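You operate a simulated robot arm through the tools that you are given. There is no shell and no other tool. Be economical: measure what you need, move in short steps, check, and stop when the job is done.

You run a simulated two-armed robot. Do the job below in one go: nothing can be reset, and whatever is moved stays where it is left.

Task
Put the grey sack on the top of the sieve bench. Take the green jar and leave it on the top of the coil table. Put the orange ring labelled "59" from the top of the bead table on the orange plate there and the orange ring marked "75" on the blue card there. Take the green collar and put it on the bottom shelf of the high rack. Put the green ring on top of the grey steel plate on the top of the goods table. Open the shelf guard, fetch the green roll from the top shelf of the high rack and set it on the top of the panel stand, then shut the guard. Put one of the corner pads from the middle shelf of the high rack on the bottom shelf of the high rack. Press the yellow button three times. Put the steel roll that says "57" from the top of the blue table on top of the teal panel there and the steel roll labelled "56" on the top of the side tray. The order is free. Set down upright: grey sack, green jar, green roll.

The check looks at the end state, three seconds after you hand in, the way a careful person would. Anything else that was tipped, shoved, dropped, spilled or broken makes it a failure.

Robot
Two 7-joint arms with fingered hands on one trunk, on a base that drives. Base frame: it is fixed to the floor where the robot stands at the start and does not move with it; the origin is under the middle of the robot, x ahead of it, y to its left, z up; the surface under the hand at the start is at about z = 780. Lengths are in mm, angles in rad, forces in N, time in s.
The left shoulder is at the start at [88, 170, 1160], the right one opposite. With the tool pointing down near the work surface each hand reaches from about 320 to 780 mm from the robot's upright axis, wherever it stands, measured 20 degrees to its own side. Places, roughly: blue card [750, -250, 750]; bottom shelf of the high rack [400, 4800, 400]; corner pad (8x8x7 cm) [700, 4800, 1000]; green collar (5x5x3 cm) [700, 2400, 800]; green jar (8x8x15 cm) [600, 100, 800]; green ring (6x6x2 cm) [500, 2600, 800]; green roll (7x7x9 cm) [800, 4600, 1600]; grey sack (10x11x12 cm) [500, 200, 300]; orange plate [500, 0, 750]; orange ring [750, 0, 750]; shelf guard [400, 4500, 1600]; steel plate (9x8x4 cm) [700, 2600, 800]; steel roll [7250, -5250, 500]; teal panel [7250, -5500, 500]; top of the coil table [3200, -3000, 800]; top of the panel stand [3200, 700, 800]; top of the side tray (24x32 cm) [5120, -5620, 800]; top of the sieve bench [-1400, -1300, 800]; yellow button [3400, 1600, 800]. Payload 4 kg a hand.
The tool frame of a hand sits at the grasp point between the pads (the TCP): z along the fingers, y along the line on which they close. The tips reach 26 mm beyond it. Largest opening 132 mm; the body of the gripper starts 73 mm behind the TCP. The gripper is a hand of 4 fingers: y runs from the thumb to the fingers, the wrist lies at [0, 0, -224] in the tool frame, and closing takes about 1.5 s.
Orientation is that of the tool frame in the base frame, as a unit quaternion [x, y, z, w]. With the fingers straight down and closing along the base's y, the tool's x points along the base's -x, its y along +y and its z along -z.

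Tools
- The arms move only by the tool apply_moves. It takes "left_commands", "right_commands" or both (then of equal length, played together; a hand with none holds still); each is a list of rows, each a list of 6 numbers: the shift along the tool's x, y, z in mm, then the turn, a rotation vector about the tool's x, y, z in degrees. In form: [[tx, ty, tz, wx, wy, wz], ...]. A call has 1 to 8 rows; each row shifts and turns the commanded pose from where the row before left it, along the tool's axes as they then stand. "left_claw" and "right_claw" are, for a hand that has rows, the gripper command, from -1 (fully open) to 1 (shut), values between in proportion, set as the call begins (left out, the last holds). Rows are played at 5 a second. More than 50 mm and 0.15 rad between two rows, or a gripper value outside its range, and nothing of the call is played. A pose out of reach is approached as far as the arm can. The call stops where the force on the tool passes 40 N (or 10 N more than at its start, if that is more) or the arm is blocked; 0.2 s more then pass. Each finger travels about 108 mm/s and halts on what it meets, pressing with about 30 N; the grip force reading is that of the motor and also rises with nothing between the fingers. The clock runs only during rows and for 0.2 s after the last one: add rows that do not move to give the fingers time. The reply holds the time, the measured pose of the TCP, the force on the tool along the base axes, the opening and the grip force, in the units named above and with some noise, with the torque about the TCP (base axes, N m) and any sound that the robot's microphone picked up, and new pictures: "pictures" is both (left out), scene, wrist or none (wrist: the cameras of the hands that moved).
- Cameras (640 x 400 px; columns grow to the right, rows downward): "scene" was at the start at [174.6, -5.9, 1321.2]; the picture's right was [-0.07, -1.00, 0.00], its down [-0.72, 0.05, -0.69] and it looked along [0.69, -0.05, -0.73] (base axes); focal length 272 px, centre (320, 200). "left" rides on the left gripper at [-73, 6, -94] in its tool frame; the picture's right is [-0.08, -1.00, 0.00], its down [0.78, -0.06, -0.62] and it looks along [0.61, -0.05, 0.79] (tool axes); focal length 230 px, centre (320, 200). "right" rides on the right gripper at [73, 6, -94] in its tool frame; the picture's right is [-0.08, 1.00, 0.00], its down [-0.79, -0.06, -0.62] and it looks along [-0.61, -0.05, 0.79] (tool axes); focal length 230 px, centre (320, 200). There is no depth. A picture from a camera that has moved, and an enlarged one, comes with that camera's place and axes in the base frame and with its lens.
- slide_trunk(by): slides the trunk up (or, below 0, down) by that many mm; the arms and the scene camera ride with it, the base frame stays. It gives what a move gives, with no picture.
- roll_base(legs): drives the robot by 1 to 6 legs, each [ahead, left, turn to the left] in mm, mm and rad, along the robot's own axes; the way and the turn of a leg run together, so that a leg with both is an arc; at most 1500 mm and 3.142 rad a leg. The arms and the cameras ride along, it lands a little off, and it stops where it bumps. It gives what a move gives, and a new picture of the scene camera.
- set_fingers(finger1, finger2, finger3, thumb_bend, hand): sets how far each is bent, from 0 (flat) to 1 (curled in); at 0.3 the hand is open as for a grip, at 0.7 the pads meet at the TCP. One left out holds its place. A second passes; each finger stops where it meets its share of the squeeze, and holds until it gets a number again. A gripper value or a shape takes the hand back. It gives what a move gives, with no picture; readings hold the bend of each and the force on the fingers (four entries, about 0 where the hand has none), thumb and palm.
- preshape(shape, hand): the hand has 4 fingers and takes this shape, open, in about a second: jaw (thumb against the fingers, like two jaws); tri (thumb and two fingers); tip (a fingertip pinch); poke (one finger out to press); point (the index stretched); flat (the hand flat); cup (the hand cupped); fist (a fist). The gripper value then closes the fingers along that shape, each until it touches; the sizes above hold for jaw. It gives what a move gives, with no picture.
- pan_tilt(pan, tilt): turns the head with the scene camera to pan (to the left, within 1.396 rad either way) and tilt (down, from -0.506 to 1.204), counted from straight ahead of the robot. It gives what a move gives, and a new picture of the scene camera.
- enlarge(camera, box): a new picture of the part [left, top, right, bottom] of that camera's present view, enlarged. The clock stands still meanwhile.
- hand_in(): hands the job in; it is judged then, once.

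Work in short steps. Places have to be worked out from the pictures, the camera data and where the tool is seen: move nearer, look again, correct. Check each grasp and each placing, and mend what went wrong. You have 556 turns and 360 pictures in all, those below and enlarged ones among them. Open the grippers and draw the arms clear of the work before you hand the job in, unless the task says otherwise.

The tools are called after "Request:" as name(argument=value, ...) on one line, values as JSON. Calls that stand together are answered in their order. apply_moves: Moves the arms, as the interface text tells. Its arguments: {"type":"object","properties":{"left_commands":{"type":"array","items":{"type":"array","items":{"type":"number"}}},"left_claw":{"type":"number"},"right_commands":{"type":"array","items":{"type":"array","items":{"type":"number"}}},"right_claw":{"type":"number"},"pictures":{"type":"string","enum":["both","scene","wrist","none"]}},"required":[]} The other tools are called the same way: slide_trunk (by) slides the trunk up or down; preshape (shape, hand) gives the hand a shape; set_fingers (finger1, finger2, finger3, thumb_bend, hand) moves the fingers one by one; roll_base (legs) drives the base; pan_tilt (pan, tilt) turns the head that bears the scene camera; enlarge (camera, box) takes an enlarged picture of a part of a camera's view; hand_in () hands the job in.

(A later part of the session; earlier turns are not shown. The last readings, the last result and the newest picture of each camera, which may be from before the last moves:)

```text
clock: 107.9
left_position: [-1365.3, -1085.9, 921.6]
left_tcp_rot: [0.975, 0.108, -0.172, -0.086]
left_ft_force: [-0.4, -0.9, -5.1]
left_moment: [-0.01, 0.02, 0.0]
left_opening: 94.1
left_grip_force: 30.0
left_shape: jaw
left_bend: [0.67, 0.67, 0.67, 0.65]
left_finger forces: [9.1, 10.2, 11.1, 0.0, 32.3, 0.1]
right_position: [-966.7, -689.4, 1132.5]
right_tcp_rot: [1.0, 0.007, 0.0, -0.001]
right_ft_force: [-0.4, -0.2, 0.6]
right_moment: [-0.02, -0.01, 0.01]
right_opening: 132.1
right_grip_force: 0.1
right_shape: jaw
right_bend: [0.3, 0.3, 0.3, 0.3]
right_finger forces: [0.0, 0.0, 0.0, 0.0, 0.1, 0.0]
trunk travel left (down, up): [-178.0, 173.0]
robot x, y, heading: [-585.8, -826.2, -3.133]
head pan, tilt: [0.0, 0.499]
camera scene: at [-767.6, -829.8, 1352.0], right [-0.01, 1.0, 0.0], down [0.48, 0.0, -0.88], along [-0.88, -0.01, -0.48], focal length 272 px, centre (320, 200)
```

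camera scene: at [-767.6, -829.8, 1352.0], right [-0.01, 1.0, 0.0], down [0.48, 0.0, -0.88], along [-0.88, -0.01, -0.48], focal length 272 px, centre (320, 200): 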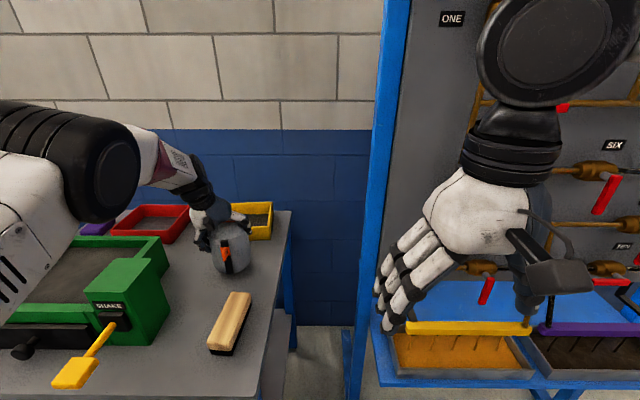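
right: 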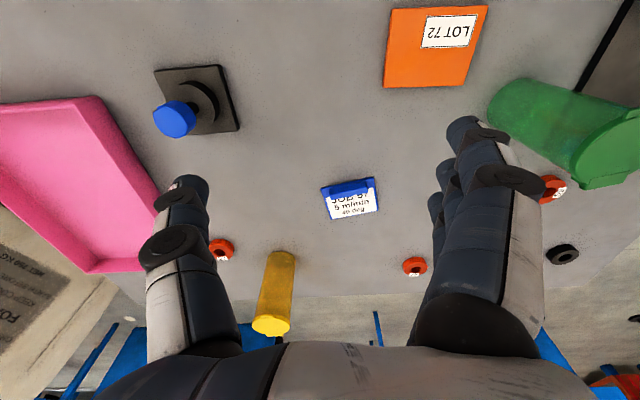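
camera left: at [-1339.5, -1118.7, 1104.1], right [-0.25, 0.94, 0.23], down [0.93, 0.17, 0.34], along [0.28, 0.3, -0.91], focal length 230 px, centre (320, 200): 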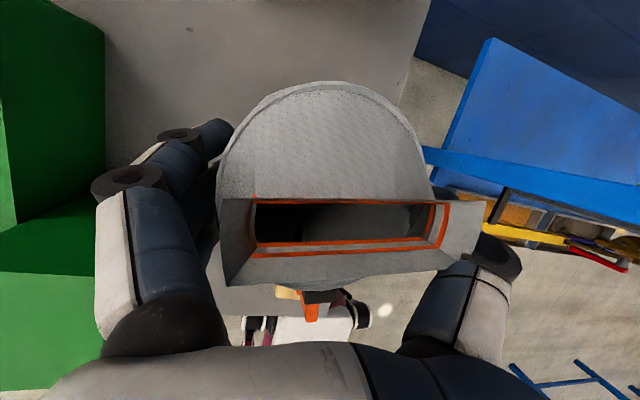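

No contact yet; I go on in small steps.

Request:
apply_moves(left_commands=[[3.1, 2.05, 9.25, 0, 0, 0], [3.1, 2.05, 9.25, 0, 0, 0], [0, 0, 0, 0, 0, 0]], pictures="none")

Request:
apply_moves(left_commands=[[1.9, 1.2, 5.6, 0, 0, 0], [1.9, 1.2, 5.6, 0, 0, 0], [0, 0, 0, 0, 0, 0]], pictures="none")

```text
clock: 108.7
left_position: [-1363.2, -1085.5, 902.8]
left_tcp_rot: [0.975, 0.109, -0.173, -0.086]
left_ft_force: [2.6, 0.5, 3.4]
left_moment: [-0.03, 0.08, 0.01]
left_opening: 94.4
left_grip_force: 30.0
left_shape: jaw
left_bend: [0.67, 0.67, 0.67, 0.65]
left_finger forces: [9.5, 10.4, 10.9, 0.1, 32.8, 0.1]
right_position: [-967.2, -689.2, 1132.1]
right_tcp_rot: [1.0, 0.006, 0.0, 0.0]
right_ft_force: [0.0, 0.0, 0.3]
right_moment: [0.04, -0.02, -0.02]
right_opening: 131.8
right_grip_force: 0.1
right_shape: jaw
right_bend: [0.3, 0.3, 0.3, 0.3]
right_finger forces: [0.0, 0.0, 0.1, 0.0, 0.1, 0.0]
trunk travel left (down, up): [-178.0, 173.0]
robot x, y, heading: [-584.3, -829.3, -3.131]
head pan, tilt: [0.0, 0.499]
```

```text
clock: 109.5
left_position: [-1367.5, -1085.7, 901.0]
left_tcp_rot: [0.974, 0.108, -0.182, -0.086]
left_ft_force: [6.5, 0.2, 26.7]
left_moment: [-0.25, 0.0, 0.14]
left_opening: 92.9
left_grip_force: 29.7
left_shape: jaw
left_bend: [0.69, 0.68, 0.68, 0.65]
left_finger forces: [9.7, 11.1, 11.3, 0.1, 34.8, 0.0]
right_position: [-964.8, -689.3, 1133.3]
right_tcp_rot: [1.0, 0.008, 0.0, 0.0]
right_ft_force: [0.2, 0.2, -0.5]
right_moment: [0.01, -0.02, -0.04]
right_opening: 131.7
right_grip_force: 0.1
right_shape: jaw
right_bend: [0.3, 0.3, 0.3, 0.3]
right_finger forces: [0.0, 0.1, 0.0, 0.0, 0.0, 0.1]
trunk travel left (down, up): [-178.0, 173.0]
robot x, y, heading: [-583.3, -827.5, -3.13]
head pan, tilt: [0.0, 0.499]
stopped in row 3 (left hand): the force on the tool passed its limit at 42 N (the readings are from after the stop); the commanded pose is now the measured one
```

The sack is on the bench. I check its stance before opening.

Request:
enlarge(camera="scene", box=[170, 185, 300, 285])

```text
4.00 times, centred on (235, 235) of scene
camera zoom: at [-764.0, -828.8, 1352.5], right [-0.01, 1.0, 0.0], down [0.48, 0.0, -0.88], along [-0.88, -0.01, -0.48], focal length 1089 px, centre (660, 60)
```

zoom: 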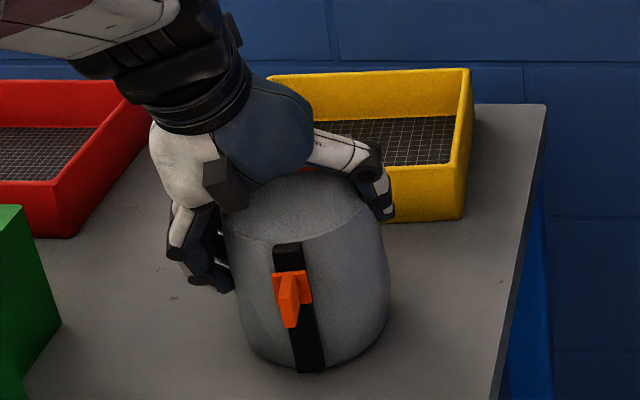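

It stands upright. I open the hand fully, wait, and then lift straight up.

Request:
apply_moves(left_commands=[[0, 0, 0, 0, 0, 0], [0, 0, 0, 0, 0, 0], [0, 0, 0, 0, 0, 0], [0, 0, 0, 0, 0, 0]], left_claw=-1, pictures="wrist")

```text
clock: 110.5
left_position: [-1366.3, -1085.7, 893.3]
left_tcp_rot: [0.975, 0.109, -0.176, -0.086]
left_ft_force: [0.2, 0.0, -0.2]
left_moment: [0.0, 0.01, -0.01]
left_opening: 132.0
left_grip_force: 0.0
left_shape: jaw
left_bend: [0.3, 0.3, 0.3, 0.3]
left_finger forces: [0.0, 0.0, 0.0, 0.0, 0.1, 0.1]
right_position: [-966.8, -689.6, 1131.9]
right_tcp_rot: [1.0, 0.009, 0.0, 0.0]
right_ft_force: [-0.6, 0.2, 0.1]
right_moment: [0.03, -0.02, -0.02]
right_opening: 132.2
right_grip_force: 0.1
right_shape: jaw
right_bend: [0.3, 0.3, 0.3, 0.3]
right_finger forces: [0.0, 0.0, 0.0, 0.0, 0.0, 0.1]
trunk travel left (down, up): [-178.0, 173.0]
robot x, y, heading: [-585.9, -831.3, -3.132]
head pan, tilt: [0.0, 0.499]
camera left: at [-1400.3, -1120.2, 1002.2], right [-0.25, 0.94, 0.23], down [0.93, 0.17, 0.33], along [0.27, 0.3, -0.92], focal length 230 px, centre (320, 200)
```

left: 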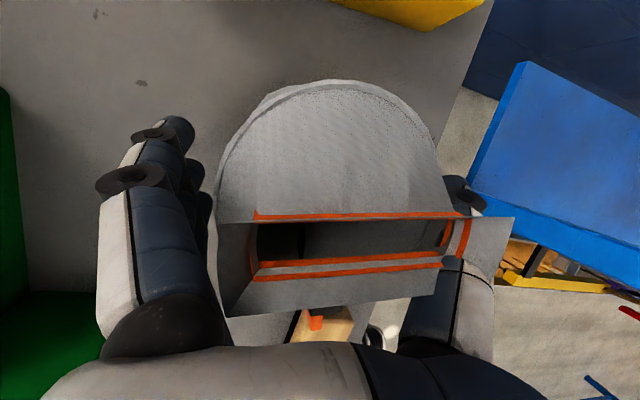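

The hand is open and the sack stands by itself. The crest is near the thumb side, so I shift slightly to the thumb side and rise in small steps.

Request:
apply_moves(left_commands=[[0, -8, 0, 0, 0, 0], [-5, -3.1, -13.8, 0, 0, 0], [-5, -3.1, -13.8, 0, 0, 0], [-5, -3.1, -13.8, 0, 0, 0]], pictures="wrist")

```text
clock: 111.5
left_position: [-1368.4, -1077.7, 941.6]
left_tcp_rot: [0.975, 0.108, -0.177, -0.087]
left_ft_force: [-0.7, 1.0, 1.0]
left_moment: [0.01, 0.01, -0.03]
left_opening: 132.0
left_grip_force: 0.1
left_shape: jaw
left_bend: [0.3, 0.3, 0.3, 0.3]
left_finger forces: [0.0, 0.0, 0.1, 0.0, 0.0, 0.0]
right_position: [-967.1, -690.0, 1131.7]
right_tcp_rot: [1.0, 0.007, -0.001, -0.001]
right_ft_force: [-0.9, 0.2, 0.6]
right_moment: [-0.02, -0.02, 0.01]
right_opening: 132.0
right_grip_force: 0.0
right_shape: jaw
right_bend: [0.3, 0.3, 0.3, 0.3]
right_finger forces: [0.0, 0.0, 0.0, 0.0, 0.1, 0.1]
trunk travel left (down, up): [-178.0, 173.0]
robot x, y, heading: [-588.4, -826.9, -3.13]
head pan, tilt: [0.0, 0.499]
camera left: at [-1401.9, -1112.3, 1050.1], right [-0.25, 0.94, 0.23], down [0.93, 0.17, 0.33], along [0.27, 0.3, -0.92], focal length 230 px, centre (320, 200)
```

left: 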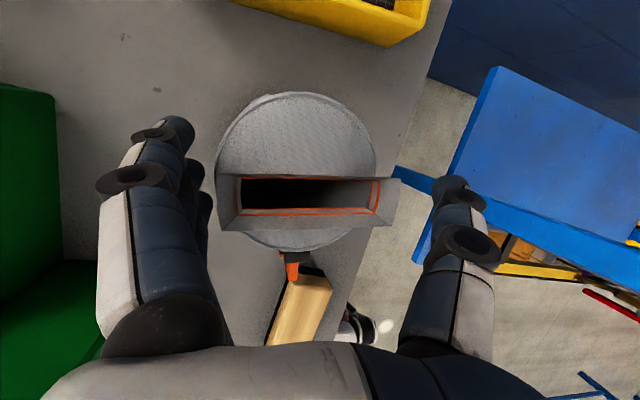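

The sack stands free. I rise further and back off to the place from which I first photographed the bench, to compare the tray's position.

Request:
apply_moves(left_commands=[[-10, -6.2, -27.6, 0, 0, 0], [-10, -6.2, -27.6, 0, 0, 0], [-10, -6.2, -27.6, 0, 0, 0]], pictures="none")

Request:
roll_base(legs=[[-336, 0, 0], [0, 417, 0]])

Request:
enlarge(camera="scene", box=[220, 150, 420, 275])

```text
clock: 112.3
left_position: [-1370.3, -1076.8, 1032.5]
left_tcp_rot: [0.974, 0.108, -0.177, -0.087]
left_ft_force: [0.1, -0.2, 0.6]
left_moment: [-0.04, -0.02, 0.03]
left_opening: 132.0
left_grip_force: 0.0
left_shape: jaw
left_bend: [0.3, 0.3, 0.3, 0.3]
left_finger forces: [0.0, 0.0, 0.0, 0.0, 0.0, 0.0]
right_position: [-966.8, -689.4, 1133.7]
right_tcp_rot: [1.0, 0.008, 0.0, 0.0]
right_ft_force: [0.1, 0.8, 1.0]
right_moment: [0.04, 0.03, -0.02]
right_opening: 132.0
right_grip_force: 0.1
right_shape: jaw
right_bend: [0.3, 0.3, 0.3, 0.3]
right_finger forces: [0.0, 0.1, 0.0, 0.0, 0.0, 0.0]
trunk travel left (down, up): [-178.0, 173.0]
robot x, y, heading: [-584.5, -828.4, -3.128]
head pan, tilt: [0.0, 0.499]
```

```text
clock: 118.3
left_position: [-1024.7, -1495.3, 1031.9]
left_tcp_rot: [0.974, 0.11, -0.177, -0.086]
left_ft_force: [0.9, 0.2, 1.0]
left_moment: [0.02, -0.02, -0.02]
left_opening: 131.7
left_grip_force: 0.0
left_shape: jaw
left_bend: [0.3, 0.3, 0.3, 0.3]
left_finger forces: [0.1, 0.0, 0.1, 0.0, 0.0, 0.1]
right_position: [-624.6, -1104.5, 1131.8]
right_tcp_rot: [1.0, 0.009, 0.0, 0.0]
right_ft_force: [-0.8, -0.5, 0.6]
right_moment: [0.01, 0.0, 0.02]
right_opening: 131.8
right_grip_force: 0.0
right_shape: jaw
right_bend: [0.3, 0.3, 0.3, 0.3]
right_finger forces: [0.0, 0.0, 0.0, 0.0, 0.1, 0.0]
trunk travel left (down, up): [-178.0, 173.0]
robot x, y, heading: [-242.3, -1241.1, -3.126]
head pan, tilt: [0.0, 0.499]
camera scene: at [-423.9, -1243.0, 1352.0], right [-0.01, 1.0, 0.0], down [0.48, 0.01, -0.88], along [-0.88, -0.01, -0.48], focal length 272 px, centre (320, 200)
```

scene: 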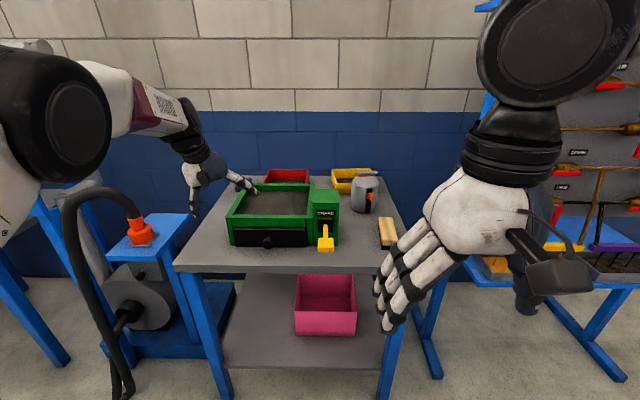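

```text
3.20 times, centred on (320, 212) of scene
camera zoom: at [-423.9, -1243.0, 1352.0], right [-0.01, 1.0, 0.0], down [0.48, 0.01, -0.88], along [-0.88, -0.01, -0.48], focal length 871 px, centre (320, 160)
```

zoom: 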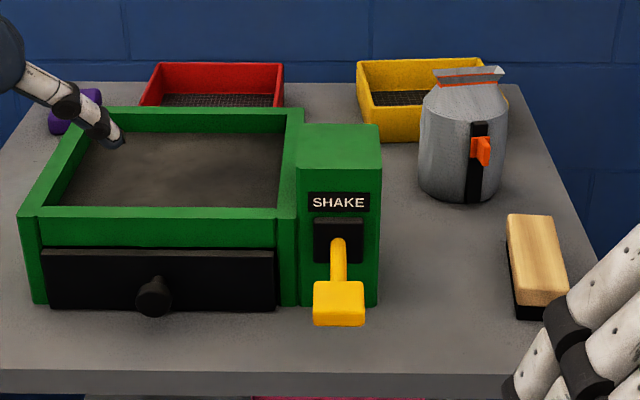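

The sack stands well. The tray (front now x≈-1520, was ≈-1463, y unchanged) must come back about 57 mm. I retract and level the left hand and close the right hand to use its fingertips as a hook inside the tray's front wall.

Request:
apply_moves(left_commands=[[30, 0, -20, 0, 0, 0], [30, 0, -20, 0, 0, 0], [30, 0, -20, -2.5, 5.1, 3.15], [30, 0, -20, -2.5, 5.1, 3.15], [30, 0, 0, -2.5, 5.1, 3.15], [30, 0, 0, -2.5, 5.1, 3.15]], right_commands=[[-30, 0, 0, 0, 0, 0], [-30, 0, 0, 0, 0, 0], [-30, 0, 0, 0, 0, 0], [-20, 0, 0, 0, 0, 0], [0, 0, 0, 0, 0, 0], [0, 0, 0, 0, 0, 0]], right_claw=1, pictures="none")

Request:
roll_base(legs=[[0, 90, 0], [420, 0, 0]])

```text
clock: 119.7
left_position: [-827.4, -1472.7, 1060.7]
left_tcp_rot: [1.0, 0.002, 0.001, 0.001]
left_ft_force: [-0.2, -0.5, 0.3]
left_moment: [0.01, 0.03, -0.01]
left_opening: 131.9
left_grip_force: 0.1
left_shape: jaw
left_bend: [0.3, 0.3, 0.3, 0.3]
left_finger forces: [0.1, 0.0, 0.0, 0.0, 0.1, 0.1]
right_position: [-735.3, -1104.5, 1132.5]
right_tcp_rot: [1.0, 0.01, 0.0, 0.0]
right_ft_force: [-0.3, -0.1, 0.1]
right_moment: [0.03, -0.02, -0.03]
right_opening: 0.0
right_grip_force: 30.1
right_shape: jaw
right_bend: [0.69, 0.57, 0.69, 0.67]
right_finger forces: [0.0, 0.1, 0.1, 0.0, 0.0, 0.1]
trunk travel left (down, up): [-178.0, 173.0]
robot x, y, heading: [-239.9, -1240.5, -3.13]
head pan, tilt: [0.0, 0.499]
```

```text
clock: 123.3
left_position: [-1249.1, -1572.1, 1061.3]
left_tcp_rot: [1.0, 0.004, 0.0, 0.0]
left_ft_force: [-0.5, 0.7, -1.1]
left_moment: [0.05, 0.0, -0.03]
left_opening: 131.8
left_grip_force: 0.0
left_shape: jaw
left_bend: [0.3, 0.3, 0.3, 0.3]
left_finger forces: [0.0, 0.1, 0.1, 0.0, 0.0, 0.0]
right_position: [-1157.5, -1204.4, 1131.0]
right_tcp_rot: [1.0, 0.011, 0.0, 0.0]
right_ft_force: [-0.1, -0.6, -0.1]
right_moment: [0.0, 0.0, 0.0]
right_opening: 0.0
right_grip_force: 29.7
right_shape: jaw
right_bend: [0.69, 0.57, 0.69, 0.67]
right_finger forces: [0.0, 0.1, 0.1, 0.0, 0.0, 0.0]
trunk travel left (down, up): [-178.0, 173.0]
robot x, y, heading: [-661.4, -1338.9, -3.123]
head pan, tilt: [0.0, 0.499]
camera scene: at [-846.1, -1340.9, 1352.0], right [-0.02, 1.0, 0.0], down [0.48, 0.01, -0.88], along [-0.88, -0.02, -0.48], focal length 272 px, centre (320, 200)
```

scene: 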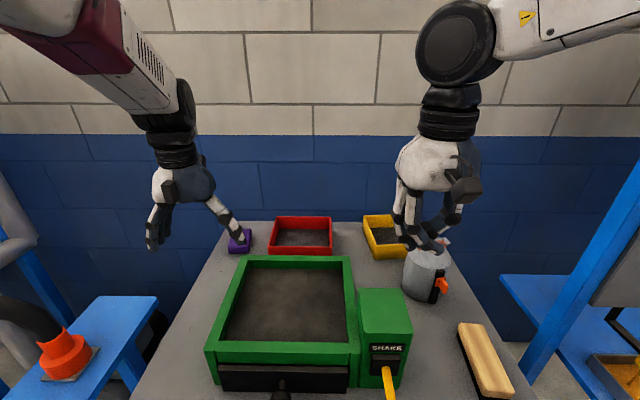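

I drive 110 mm closer, then extend the right hand (tilted 20° forward) high above the tray.

Request:
roll_base(legs=[[110, 0, 0]])

Request:
apply_moves(right_commands=[[-36, -13, 0, 0, -2.5, 0], [-36, -13, 0, 0, -2.5, 0], [-36, -13, 2, 0, -2.5, 0], [-36, -13, 4, 0, -2.5, 0], [-36, -13, 6, 0, -2.5, 0], [-36, -13, 8, 0, -2.5, 0], [-36, -13, 10, 0, -2.5, 0], [-30, -13, 12, 0, -2.5, 0]])

```text
clock: 124.7
left_position: [-1354.5, -1572.1, 1060.4]
left_tcp_rot: [1.0, 0.0, 0.001, 0.0]
left_ft_force: [0.8, 0.3, 0.8]
left_moment: [0.03, 0.0, 0.0]
left_opening: 132.0
left_grip_force: 0.1
left_shape: jaw
left_bend: [0.3, 0.3, 0.3, 0.3]
left_finger forces: [0.1, 0.0, 0.0, 0.0, 0.0, 0.1]
right_position: [-1260.3, -1205.2, 1133.2]
right_tcp_rot: [1.0, 0.008, 0.001, -0.001]
right_ft_force: [0.5, 0.0, 0.3]
right_moment: [-0.02, 0.03, 0.03]
right_opening: 0.0
right_grip_force: 29.8
right_shape: jaw
right_bend: [0.69, 0.57, 0.69, 0.67]
right_finger forces: [0.0, 0.1, 0.1, 0.0, 0.0, 0.0]
trunk travel left (down, up): [-178.0, 173.0]
robot x, y, heading: [-767.1, -1341.1, -3.135]
head pan, tilt: [0.0, 0.499]
stopped in leg 1: the robot was blocked; the commanded pose is now the measured one
camera scene: at [-949.2, -1343.4, 1352.1], right [-0.01, 1.0, 0.0], down [0.48, 0.01, -0.88], along [-0.88, -0.01, -0.48], focal length 272 px, centre (320, 200)
```

scene: 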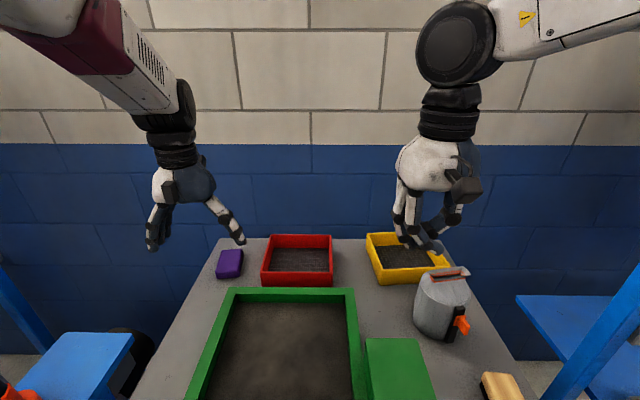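

```text
clock: 126.5
left_position: [-1356.2, -1571.7, 1059.8]
left_tcp_rot: [1.0, -0.001, 0.001, 0.0]
left_ft_force: [0.0, 0.1, 0.0]
left_moment: [-0.01, 0.03, -0.01]
left_opening: 132.0
left_grip_force: 0.0
left_shape: jaw
left_bend: [0.3, 0.3, 0.3, 0.3]
left_finger forces: [0.0, 0.0, 0.0, 0.0, 0.0, 0.0]
right_position: [-1550.6, -1105.9, 1131.8]
right_tcp_rot: [0.985, 0.008, -0.174, 0.0]
right_ft_force: [0.7, 0.7, 1.0]
right_moment: [-0.02, -0.02, 0.01]
right_opening: 0.1
right_grip_force: 30.3
right_shape: jaw
right_bend: [0.69, 0.57, 0.69, 0.67]
right_finger forces: [0.0, 0.1, 0.0, 0.0, 0.0, 0.1]
trunk travel left (down, up): [-178.0, 173.0]
robot x, y, heading: [-766.4, -1341.4, -3.128]
head pan, tilt: [0.0, 0.499]
camera scene: at [-950.7, -1343.4, 1351.8], right [-0.01, 1.0, 0.0], down [0.48, 0.01, -0.88], along [-0.88, -0.01, -0.48], focal length 272 px, centre (320, 200)
camera right: at [-1450.0, -1109.6, 1195.8], right [-0.06, -1.0, 0.03], down [-0.53, 0.05, 0.85], along [-0.85, 0.03, -0.53], focal length 230 px, centre (320, 200)
```

scene: 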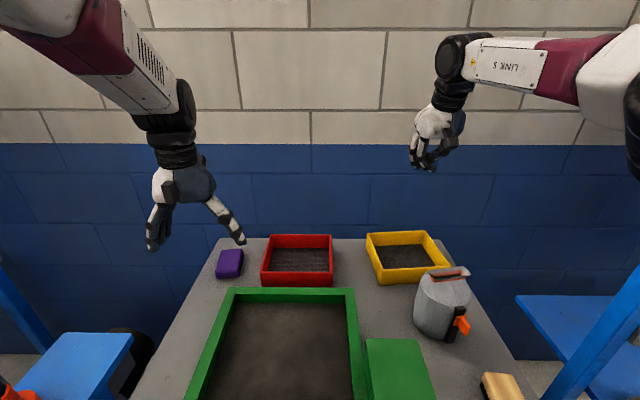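
right: 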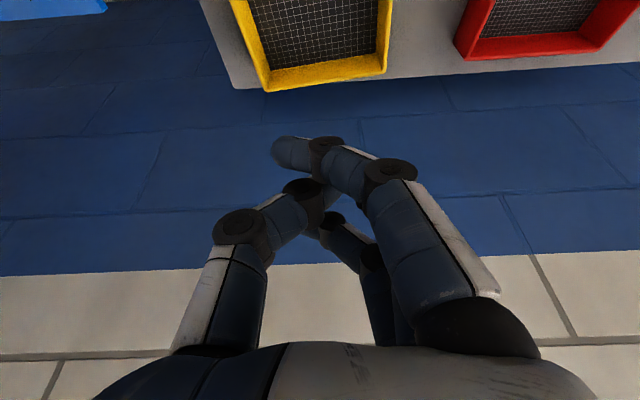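

The hand is above the tray. I enlarge the scene view to measure the tray's exact place and skew.

Request:
enlarge(camera="scene", box=[240, 210, 480, 360])

```text
2.67 times, centred on (360, 285) of scene
camera zoom: at [-950.7, -1343.4, 1351.8], right [-0.01, 1.0, 0.0], down [0.48, 0.01, -0.88], along [-0.88, -0.01, -0.48], focal length 726 px, centre (213, -27)
```

zoom: 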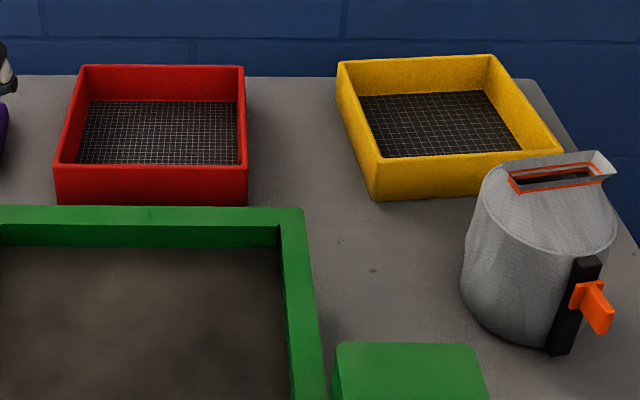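

The tray is skewed ~5° and its right end is ~53 mm, its left end ~36 mm back. I shift the base right (backing off a touch first) so the right hand can hook the tray's right half.

Request:
roll_base(legs=[[-8, 0, 0], [0, -95, 0]])

```text
clock: 128.3
left_position: [-1348.6, -1476.1, 1060.8]
left_tcp_rot: [1.0, 0.001, 0.001, 0.0]
left_ft_force: [-0.8, 1.1, -0.2]
left_moment: [-0.01, -0.05, -0.01]
left_opening: 131.8
left_grip_force: 0.0
left_shape: jaw
left_bend: [0.3, 0.3, 0.3, 0.3]
left_finger forces: [0.0, 0.0, 0.1, 0.1, 0.1, 0.1]
right_position: [-1544.4, -1010.5, 1132.5]
right_tcp_rot: [0.985, 0.009, -0.173, 0.002]
right_ft_force: [-0.3, 0.6, 0.4]
right_moment: [0.02, -0.03, -0.02]
right_opening: 0.2
right_grip_force: 29.8
right_shape: jaw
right_bend: [0.69, 0.57, 0.69, 0.67]
right_finger forces: [0.0, 0.0, 0.0, 0.0, 0.0, 0.0]
trunk travel left (down, up): [-178.0, 173.0]
robot x, y, heading: [-759.3, -1246.4, -3.131]
head pan, tilt: [0.0, 0.499]
camera scene: at [-943.0, -1248.1, 1352.0], right [-0.01, 1.0, 0.0], down [0.48, 0.01, -0.88], along [-0.88, -0.01, -0.48], focal length 272 px, centre (320, 200)
```

scene: 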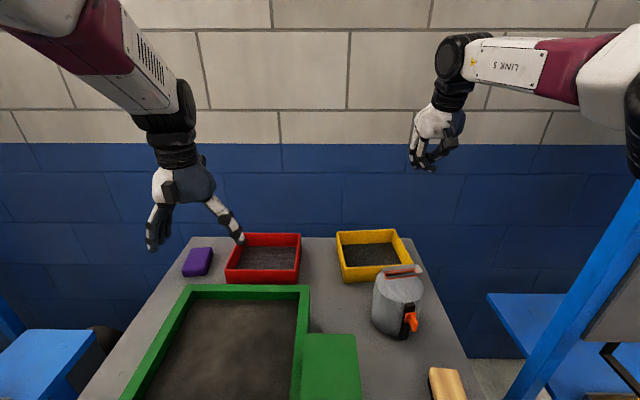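

I lower the right hand to above the tray's right half.

Request:
apply_moves(right_commands=[[9.6, 7, 41.6, 0, 0, 0], [9.6, 7, 41.6, 0, 0, 0], [9.6, 7, 41.6, 0, 0, 0], [9.6, 7, 41.6, 0, 0, 0], [9.6, 7, 41.6, 0, 0, 0], [0, 0, 0, 0, 0, 0]])

Request:
enlarge(camera="scene", box=[310, 190, 470, 290])

```text
clock: 129.7
left_position: [-1347.6, -1477.4, 1061.9]
left_tcp_rot: [1.0, -0.001, 0.0, 0.0]
left_ft_force: [-0.6, -0.2, 0.5]
left_moment: [-0.03, 0.04, 0.0]
left_opening: 132.0
left_grip_force: 0.0
left_shape: jaw
left_bend: [0.3, 0.3, 0.3, 0.3]
left_finger forces: [0.1, 0.1, 0.0, 0.1, 0.0, 0.0]
right_position: [-1569.0, -1045.5, 921.1]
right_tcp_rot: [0.985, 0.009, -0.174, 0.001]
right_ft_force: [-0.1, 0.8, 0.0]
right_moment: [0.02, 0.01, -0.02]
right_opening: 0.2
right_grip_force: 29.6
right_shape: jaw
right_bend: [0.69, 0.57, 0.69, 0.67]
right_finger forces: [0.1, 0.0, 0.0, 0.1, 0.0, 0.0]
trunk travel left (down, up): [-178.0, 173.0]
robot x, y, heading: [-759.0, -1246.8, -3.129]
head pan, tilt: [0.0, 0.499]
camera scene: at [-942.3, -1248.5, 1352.2], right [-0.01, 1.0, 0.0], down [0.48, 0.01, -0.88], along [-0.88, -0.01, -0.48], focal length 272 px, centre (320, 200)
camera right: at [-1467.4, -1050.0, 984.9], right [-0.06, -1.0, 0.03], down [-0.53, 0.05, 0.85], along [-0.85, 0.03, -0.53], focal length 230 px, centre (320, 200)
```

scene: 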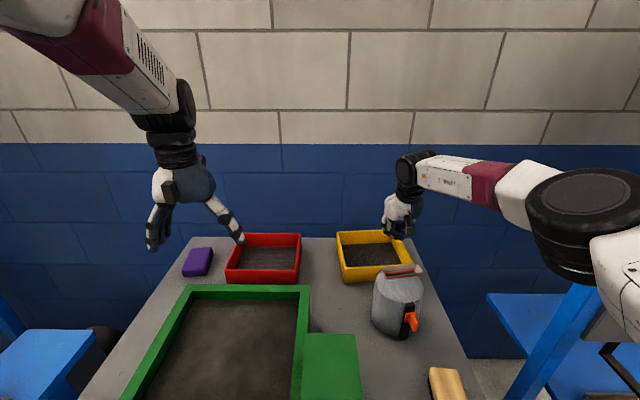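
right: 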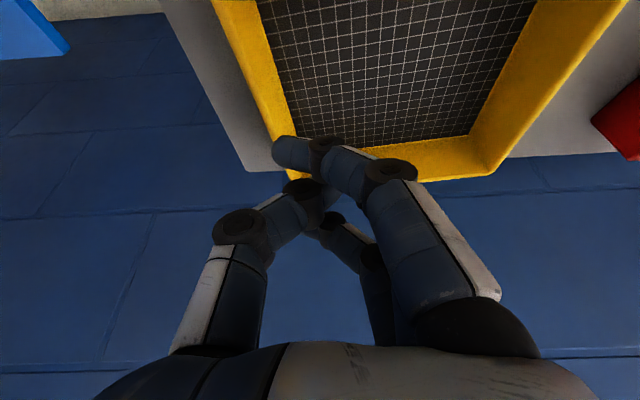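

```text
4.00 times, centred on (390, 240) of scene
camera zoom: at [-942.3, -1248.5, 1352.2], right [-0.01, 1.0, 0.0], down [0.48, 0.01, -0.88], along [-0.88, -0.01, -0.48], focal length 1089 px, centre (40, 40)
```

zoom: 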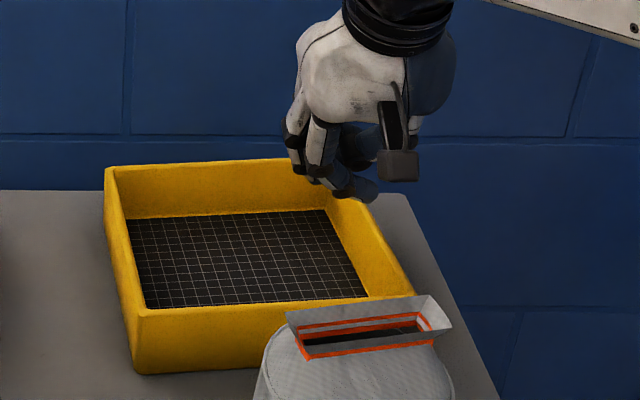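

The fingertip sits near the tray's right wall; I shift left 45 mm and a bit further in, lowering 40 mm.

Request:
apply_moves(right_commands=[[-0.7, 22.5, 0, 0, 0, 0], [-10.7, 22.5, 0, 0, 0, 0], [6, 0, 20, 0, 0, 0], [6, 0, 20, 0, 0, 0], [0, 0, 0, 0, 0, 0]], pictures="wrist")

Request:
enlarge(camera="scene", box=[310, 190, 470, 290])

```text
clock: 130.9
left_position: [-1347.4, -1477.8, 1060.0]
left_tcp_rot: [1.0, -0.001, 0.0, 0.001]
left_ft_force: [0.5, -0.2, 0.8]
left_moment: [-0.02, -0.03, -0.01]
left_opening: 132.0
left_grip_force: 0.1
left_shape: jaw
left_bend: [0.3, 0.3, 0.3, 0.3]
left_finger forces: [0.1, 0.1, 0.0, 0.0, 0.1, 0.0]
right_position: [-1579.4, -1091.6, 883.6]
right_tcp_rot: [0.985, 0.008, -0.173, 0.001]
right_ft_force: [0.0, 0.3, 0.0]
right_moment: [-0.02, 0.01, -0.04]
right_opening: 0.0
right_grip_force: 30.0
right_shape: jaw
right_bend: [0.69, 0.57, 0.69, 0.67]
right_finger forces: [0.0, 0.0, 0.0, 0.0, 0.0, 0.1]
trunk travel left (down, up): [-178.0, 173.0]
robot x, y, heading: [-758.8, -1246.6, -3.13]
head pan, tilt: [0.0, 0.499]
camera right: at [-1477.6, -1095.5, 947.0], right [-0.06, -1.0, 0.03], down [-0.53, 0.05, 0.85], along [-0.85, 0.03, -0.53], focal length 230 px, centre (320, 200)
```

right: 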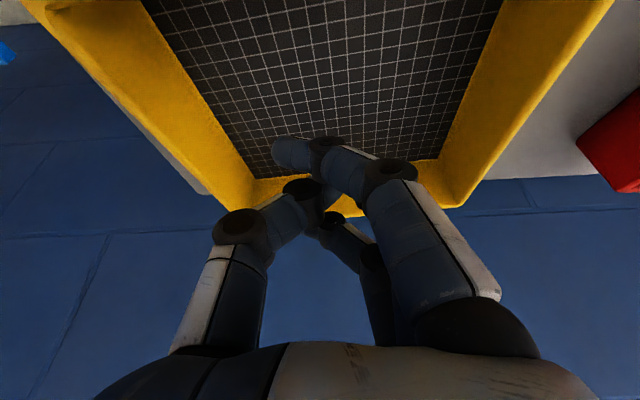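

```text
4.00 times, centred on (390, 240) of scene
camera zoom: at [-942.8, -1248.5, 1352.1], right [-0.01, 1.0, 0.0], down [0.48, 0.01, -0.88], along [-0.88, -0.01, -0.48], focal length 1089 px, centre (40, 40)
```

zoom: 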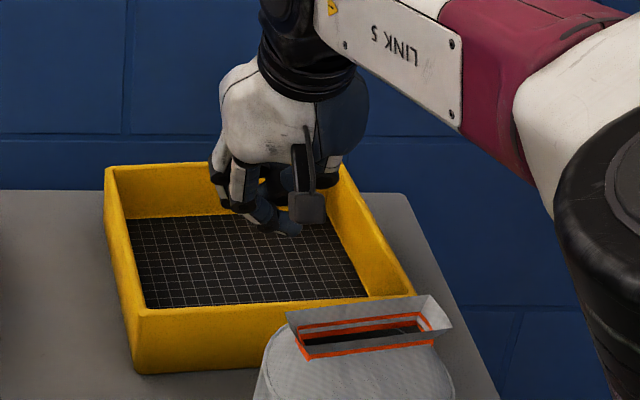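

Hand is over the tray interior. I lower 32 mm and begin pulling toward me 35 mm, watching the force.

Request:
apply_moves(right_commands=[[5.5, 0, 15, 0, 0, 0], [5.5, 0, 15, 0, 0, 0], [11.3, 0, -4.1, 0, 0, 0], [11.3, 0, -4.1, 0, 0, 0], [11.3, 0, -4.1, 0, 0, 0], [0, 0, 0, 0, 0, 0]], pictures="none")

Request:
enlarge(camera="scene", box=[310, 190, 470, 290])

```text
clock: 132.3
left_position: [-1348.0, -1477.7, 1059.6]
left_tcp_rot: [1.0, 0.001, 0.0, 0.0]
left_ft_force: [-0.2, -0.3, -0.2]
left_moment: [0.0, 0.02, 0.02]
left_opening: 131.7
left_grip_force: 0.0
left_shape: jaw
left_bend: [0.3, 0.3, 0.3, 0.3]
left_finger forces: [0.1, 0.0, 0.1, 0.0, 0.0, 0.1]
right_position: [-1542.1, -1091.0, 851.8]
right_tcp_rot: [0.985, 0.007, -0.175, 0.001]
right_ft_force: [-4.8, 0.1, 7.9]
right_moment: [0.01, -1.41, -0.01]
right_opening: 0.3
right_grip_force: 30.1
right_shape: jaw
right_bend: [0.69, 0.57, 0.69, 0.67]
right_finger forces: [0.1, 0.0, 0.1, 0.0, 0.0, 0.0]
right hand out of reach, approached as far as the arm can: row 1, 3
trunk travel left (down, up): [-178.0, 173.0]
robot x, y, heading: [-760.6, -1245.0, -3.134]
head pan, tilt: [0.0, 0.499]
```

```text
4.00 times, centred on (390, 240) of scene
camera zoom: at [-942.7, -1248.8, 1352.2], right [-0.01, 1.0, 0.0], down [0.48, 0.01, -0.88], along [-0.88, -0.01, -0.48], focal length 1089 px, centre (40, 40)
```

zoom: 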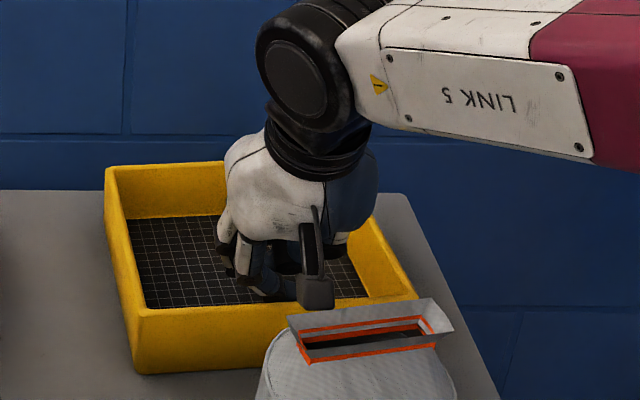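

The contact (moment -1.4 N·m) is at the wrist-camera bracket, touching the sack's top. I withdraw forward and up at once and check the sack.

Request:
apply_moves(right_commands=[[-14, 0, 5, 0, 0, 0], [-13.6, 0, -37.6, 0, 0, 0], [-13.6, 0, -37.6, 0, 0, 0], [-13.6, 0, -37.6, 0, 0, 0], [-13.6, 0, -37.6, 0, 0, 0]], pictures="none")

Request:
enlarge(camera="scene", box=[310, 210, 470, 350])

```text
clock: 133.5
left_position: [-1349.2, -1477.5, 1061.0]
left_tcp_rot: [1.0, 0.0, 0.0, 0.0]
left_ft_force: [0.0, -0.3, -0.6]
left_moment: [-0.04, 0.03, 0.01]
left_opening: 132.2
left_grip_force: 0.1
left_shape: jaw
left_bend: [0.3, 0.3, 0.3, 0.3]
left_finger forces: [0.0, 0.1, 0.1, 0.0, 0.0, 0.1]
right_position: [-1555.4, -1092.3, 1010.2]
right_tcp_rot: [0.985, 0.008, -0.173, 0.001]
right_ft_force: [-0.1, -0.6, 0.1]
right_moment: [0.03, -0.01, -0.03]
right_opening: 0.1
right_grip_force: 29.8
right_shape: jaw
right_bend: [0.69, 0.57, 0.69, 0.67]
right_finger forces: [0.1, 0.0, 0.0, 0.0, 0.0, 0.0]
trunk travel left (down, up): [-178.0, 173.0]
robot x, y, heading: [-762.6, -1249.9, -3.128]
head pan, tilt: [0.0, 0.499]
```

```text
2.86 times, centred on (390, 280) of scene
camera zoom: at [-942.4, -1248.9, 1352.2], right [-0.01, 1.0, 0.0], down [0.48, 0.01, -0.88], along [-0.88, -0.01, -0.48], focal length 778 px, centre (120, -29)
```

zoom: 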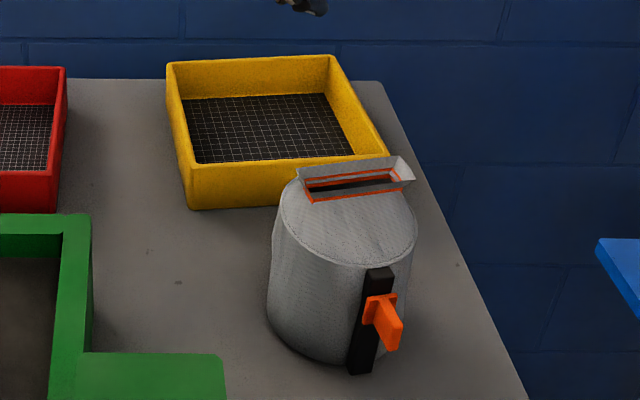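

The sack still stands upright. I rotate the right hand 90° about its axis so that the bracket points sideways.

Request:
apply_moves(right_commands=[[0, 0, -30, 0, 0, 0], [0, 0, -30, 0, 0, -8], [0, 0, 0, 0, 0, -8], [0, 0, 0, 0, 0, -8], [0, 0, 0, 0, 0, -8], [0, 0, 0, 0, 0, -8], [0, 0, 0, 0, 0, -8], [0, 0, 0, 0, 0, -8]], pictures="none")

Request:
apply_moves(right_commands=[[0, 0, 0, 0, 0, -8], [0, 0, 0, 0, 0, -8], [0, 0, 0, 0, 0, -8], [0, 0, 0, 0, 0, -8], [0, 0, 0, 0, 0, 0]], pictures="scene")

```text
clock: 135.3
left_position: [-1348.9, -1476.3, 1061.4]
left_tcp_rot: [1.0, 0.0, 0.001, 0.001]
left_ft_force: [0.8, -0.1, -0.2]
left_moment: [0.0, 0.01, -0.02]
left_opening: 131.8
left_grip_force: 0.0
left_shape: jaw
left_bend: [0.3, 0.3, 0.3, 0.3]
left_finger forces: [0.0, 0.1, 0.1, 0.0, 0.0, 0.1]
right_position: [-1535.0, -1090.4, 1067.4]
right_tcp_rot: [0.865, 0.471, -0.153, -0.081]
right_ft_force: [0.1, -0.6, -0.4]
right_moment: [-0.02, -0.02, 0.02]
right_opening: 0.1
right_grip_force: 29.5
right_shape: jaw
right_bend: [0.69, 0.57, 0.69, 0.67]
right_finger forces: [0.1, 0.0, 0.1, 0.0, 0.1, 0.1]
trunk travel left (down, up): [-178.0, 173.0]
robot x, y, heading: [-758.7, -1247.0, -3.13]
head pan, tilt: [0.0, 0.499]
```

```text
clock: 136.5
left_position: [-1348.8, -1477.0, 1059.6]
left_tcp_rot: [1.0, 0.0, 0.001, 0.0]
left_ft_force: [-0.1, 0.5, 0.2]
left_moment: [0.0, 0.01, 0.02]
left_opening: 131.9
left_grip_force: 0.0
left_shape: jaw
left_bend: [0.3, 0.3, 0.3, 0.3]
left_finger forces: [0.0, 0.0, 0.0, 0.1, 0.0, 0.0]
right_position: [-1535.3, -1090.3, 1067.2]
right_tcp_rot: [0.702, 0.69, -0.125, -0.12]
right_ft_force: [0.1, -0.3, -0.6]
right_moment: [-0.01, 0.0, -0.02]
right_opening: 0.0
right_grip_force: 30.4
right_shape: jaw
right_bend: [0.69, 0.57, 0.69, 0.67]
right_finger forces: [0.0, 0.0, 0.0, 0.0, 0.0, 0.1]
trunk travel left (down, up): [-178.0, 173.0]
robot x, y, heading: [-760.4, -1243.1, -3.132]
head pan, tilt: [0.0, 0.499]
camera scene: at [-943.0, -1248.6, 1352.0], right [-0.01, 1.0, 0.0], down [0.48, 0.01, -0.88], along [-0.88, -0.01, -0.48], focal length 272 px, centre (320, 200)
```

scene: 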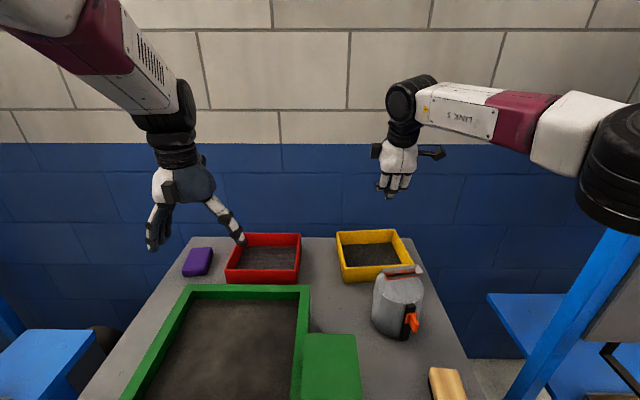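

Rotated. I will pinch the tray's front wall near its left end (clear of the sack), open to ~60 mm, reduce the tilt, and go above it.

Request:
apply_moves(right_commands=[[0, 0, 0, -5, 0, 0], [0, 0, 0, -5, 0, 0], [-15.5, 8.7, 23.9, 0, 0, 0], [-15.5, 8.7, 23.9, 0, 0, 0], [-15.5, 8.7, 23.9, 0, 0, 0], [-15.5, 8.7, 23.9, 0, 0, 0], [0, 0, 0, 0, 0, 0]], right_claw=0.1)

Request:
enlarge(camera="scene", box=[290, 200, 450, 300])

```text
clock: 138.1
left_position: [-1348.2, -1476.8, 1059.4]
left_tcp_rot: [1.0, 0.0, 0.001, 0.0]
left_ft_force: [0.4, 0.6, -0.8]
left_moment: [-0.03, 0.02, 0.0]
left_opening: 132.0
left_grip_force: 0.0
left_shape: jaw
left_bend: [0.3, 0.3, 0.3, 0.3]
left_finger forces: [0.1, 0.1, 0.1, 0.0, 0.1, 0.0]
right_position: [-1518.6, -1154.4, 967.4]
right_tcp_rot: [0.71, 0.698, -0.065, -0.059]
right_ft_force: [1.1, -0.5, -0.6]
right_moment: [0.01, -0.03, 0.01]
right_opening: 59.4
right_grip_force: 0.1
right_shape: jaw
right_bend: [0.73, 0.73, 0.73, 0.7]
right_finger forces: [0.1, 0.1, 0.0, 0.1, 0.1, 0.0]
trunk travel left (down, up): [-178.0, 173.0]
robot x, y, heading: [-756.7, -1246.0, -3.132]
head pan, tilt: [0.0, 0.499]
camera scene: at [-942.7, -1248.3, 1352.1], right [-0.01, 1.0, 0.0], down [0.48, 0.01, -0.88], along [-0.88, -0.01, -0.48], focal length 272 px, centre (320, 200)
camera right: at [-1494.1, -1080.8, 1057.4], right [0.98, -0.1, -0.17], down [0.03, -0.78, 0.63], along [-0.19, -0.62, -0.76], focal length 230 px, centre (320, 200)
```

scene: 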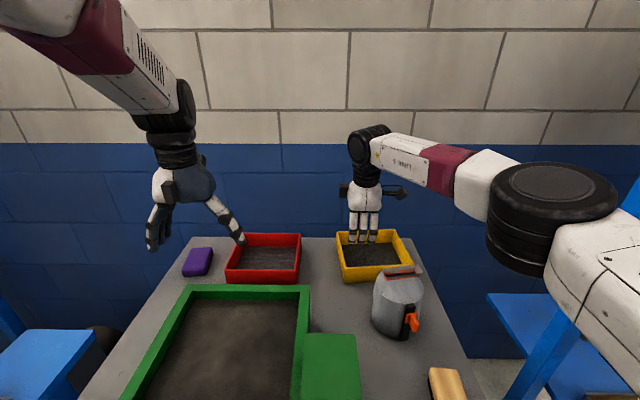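
right: 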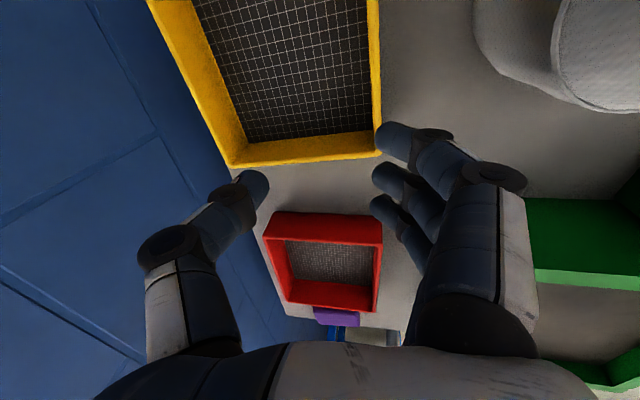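

```text
4.00 times, centred on (370, 250) of scene
camera zoom: at [-942.7, -1248.3, 1352.1], right [-0.01, 1.0, 0.0], down [0.48, 0.01, -0.88], along [-0.88, -0.01, -0.48], focal length 1089 px, centre (120, 0)
```

zoom: 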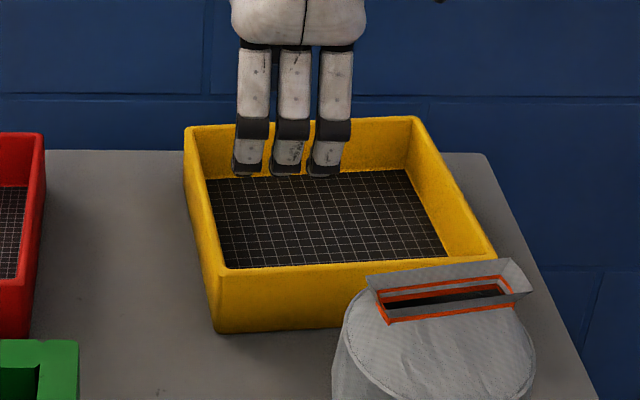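

Combining both cameras: the tray rim is at z≈862, the bench top ≈800, tray front-left corner at (-1479, -1182); its original front was ≈ -1447. I centre the open fingers over the front wall and go down part way.

Request:
apply_moves(right_commands=[[0.6, 32.5, -5.8, 0, 0, 0], [0.3, 5.2, 29.5, 0, 0, 0], [0.3, 5.2, 29.5, 0, 0, 0], [0, 0, 0, 0, 0, 0]])

```text
clock: 139.1
left_position: [-1349.1, -1477.7, 1059.7]
left_tcp_rot: [1.0, 0.0, 0.001, -0.001]
left_ft_force: [-0.9, 0.3, 0.3]
left_moment: [0.02, 0.01, -0.02]
left_opening: 132.0
left_grip_force: 0.0
left_shape: jaw
left_bend: [0.3, 0.3, 0.3, 0.3]
left_finger forces: [0.0, 0.1, 0.0, 0.0, 0.0, 0.1]
right_position: [-1485.6, -1154.4, 906.1]
right_tcp_rot: [0.71, 0.698, -0.064, -0.059]
right_ft_force: [-0.7, 0.1, -0.9]
right_moment: [-0.01, -0.02, 0.0]
right_opening: 59.2
right_grip_force: 0.0
right_shape: jaw
right_bend: [0.73, 0.73, 0.73, 0.7]
right_finger forces: [0.0, 0.1, 0.1, 0.0, 0.1, 0.1]
trunk travel left (down, up): [-178.0, 173.0]
robot x, y, heading: [-763.5, -1249.0, -3.131]
head pan, tilt: [0.0, 0.499]
camera scene: at [-942.9, -1248.8, 1352.1], right [-0.01, 1.0, 0.0], down [0.48, 0.01, -0.88], along [-0.88, -0.01, -0.48], focal length 272 px, centre (320, 200)
camera right: at [-1462.1, -1080.8, 997.3], right [0.98, -0.1, -0.17], down [0.03, -0.78, 0.63], along [-0.19, -0.62, -0.76], focal length 230 px, centre (320, 200)
```

scene: 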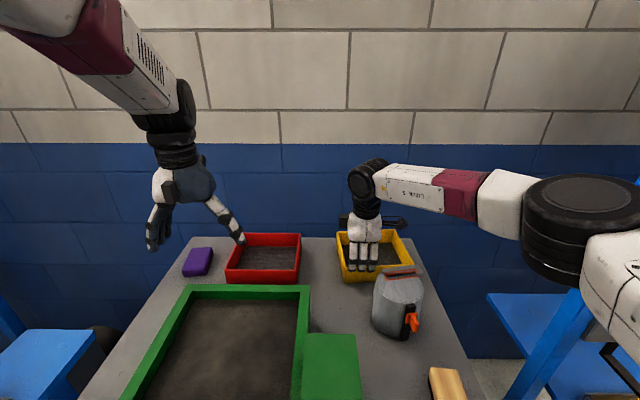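
right: 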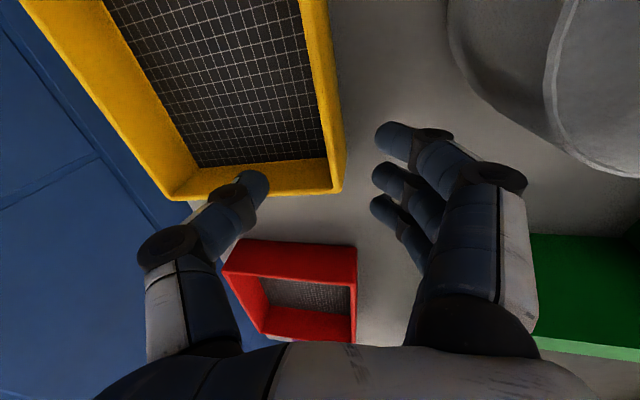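

The wall is midway between thumb and fingers and the thumb clears the left wall by a few mm. I go down 40 mm and close on the wall.

Request:
apply_moves(right_commands=[[4, 0, 0, 0, 0, 0], [0.2, 3.5, 19.7, 0, 0, 0], [0.2, 3.5, 19.7, 0, 0, 0], [0, 0, 0, 0, 0, 0]], pictures="wrist")

```text
clock: 140.1
left_position: [-1348.1, -1476.9, 1060.4]
left_tcp_rot: [1.0, 0.0, 0.0, 0.0]
left_ft_force: [0.4, -0.2, -0.5]
left_moment: [-0.01, 0.0, 0.01]
left_opening: 131.9
left_grip_force: 0.0
left_shape: jaw
left_bend: [0.3, 0.3, 0.3, 0.3]
left_finger forces: [0.0, 0.0, 0.0, 0.1, 0.0, 0.1]
right_position: [-1487.0, -1149.3, 868.3]
right_tcp_rot: [0.711, 0.698, -0.065, -0.059]
right_ft_force: [0.1, 0.3, 0.4]
right_moment: [0.0, -0.01, -0.01]
right_opening: 59.1
right_grip_force: 0.1
right_shape: jaw
right_bend: [0.73, 0.73, 0.73, 0.7]
right_finger forces: [0.1, 0.1, 0.0, 0.0, 0.1, 0.0]
trunk travel left (down, up): [-178.0, 173.0]
robot x, y, heading: [-759.0, -1249.8, -3.132]
head pan, tilt: [0.0, 0.499]
camera right: at [-1462.4, -1076.1, 958.6], right [0.98, -0.1, -0.17], down [0.03, -0.78, 0.63], along [-0.19, -0.62, -0.76], focal length 230 px, centre (320, 200)
```

right: 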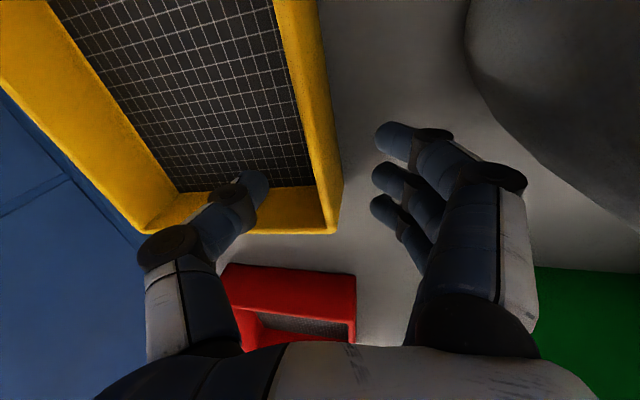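

Both sides are straddling the wall; I close.

Request:
apply_moves(right_commands=[[0, 0, 0, 0, 0, 0], [0, 0, 0, 0, 0, 0], [0, 0, 0, 0, 0, 0], [0, 0, 0, 0, 0, 0], [0, 0, 0, 0, 0, 0]], right_claw=1, pictures="wrist")

```text
clock: 141.3
left_position: [-1348.1, -1475.4, 1059.2]
left_tcp_rot: [1.0, -0.001, 0.001, -0.001]
left_ft_force: [0.2, 0.2, -0.2]
left_moment: [0.01, -0.03, -0.02]
left_opening: 132.1
left_grip_force: 0.1
left_shape: jaw
left_bend: [0.3, 0.3, 0.3, 0.3]
left_finger forces: [0.0, 0.0, 0.1, 0.0, 0.0, 0.0]
right_position: [-1486.3, -1150.3, 868.2]
right_tcp_rot: [0.71, 0.698, -0.065, -0.058]
right_ft_force: [0.6, 0.5, 0.0]
right_moment: [-0.02, -0.09, 0.01]
right_opening: 2.8
right_grip_force: 29.9
right_shape: jaw
right_bend: [0.69, 0.7, 0.72, 0.7]
right_finger forces: [9.2, 9.2, 8.2, 0.1, 26.6, 0.0]
trunk travel left (down, up): [-178.0, 173.0]
robot x, y, heading: [-764.0, -1250.1, -3.131]
head pan, tilt: [0.0, 0.499]
camera right: at [-1462.5, -1076.3, 958.4], right [0.98, -0.1, -0.17], down [0.03, -0.78, 0.63], along [-0.19, -0.62, -0.76], focal length 230 px, centre (320, 200)
```

right: 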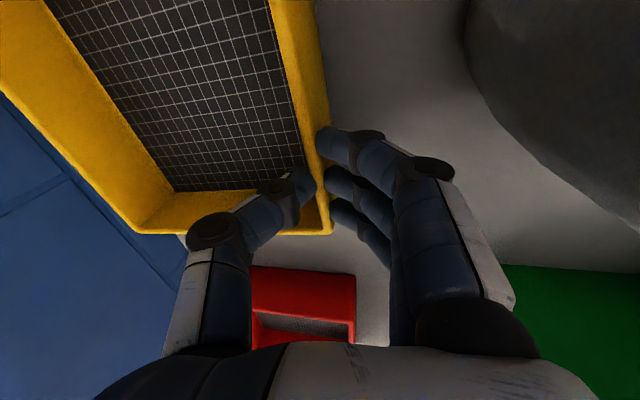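

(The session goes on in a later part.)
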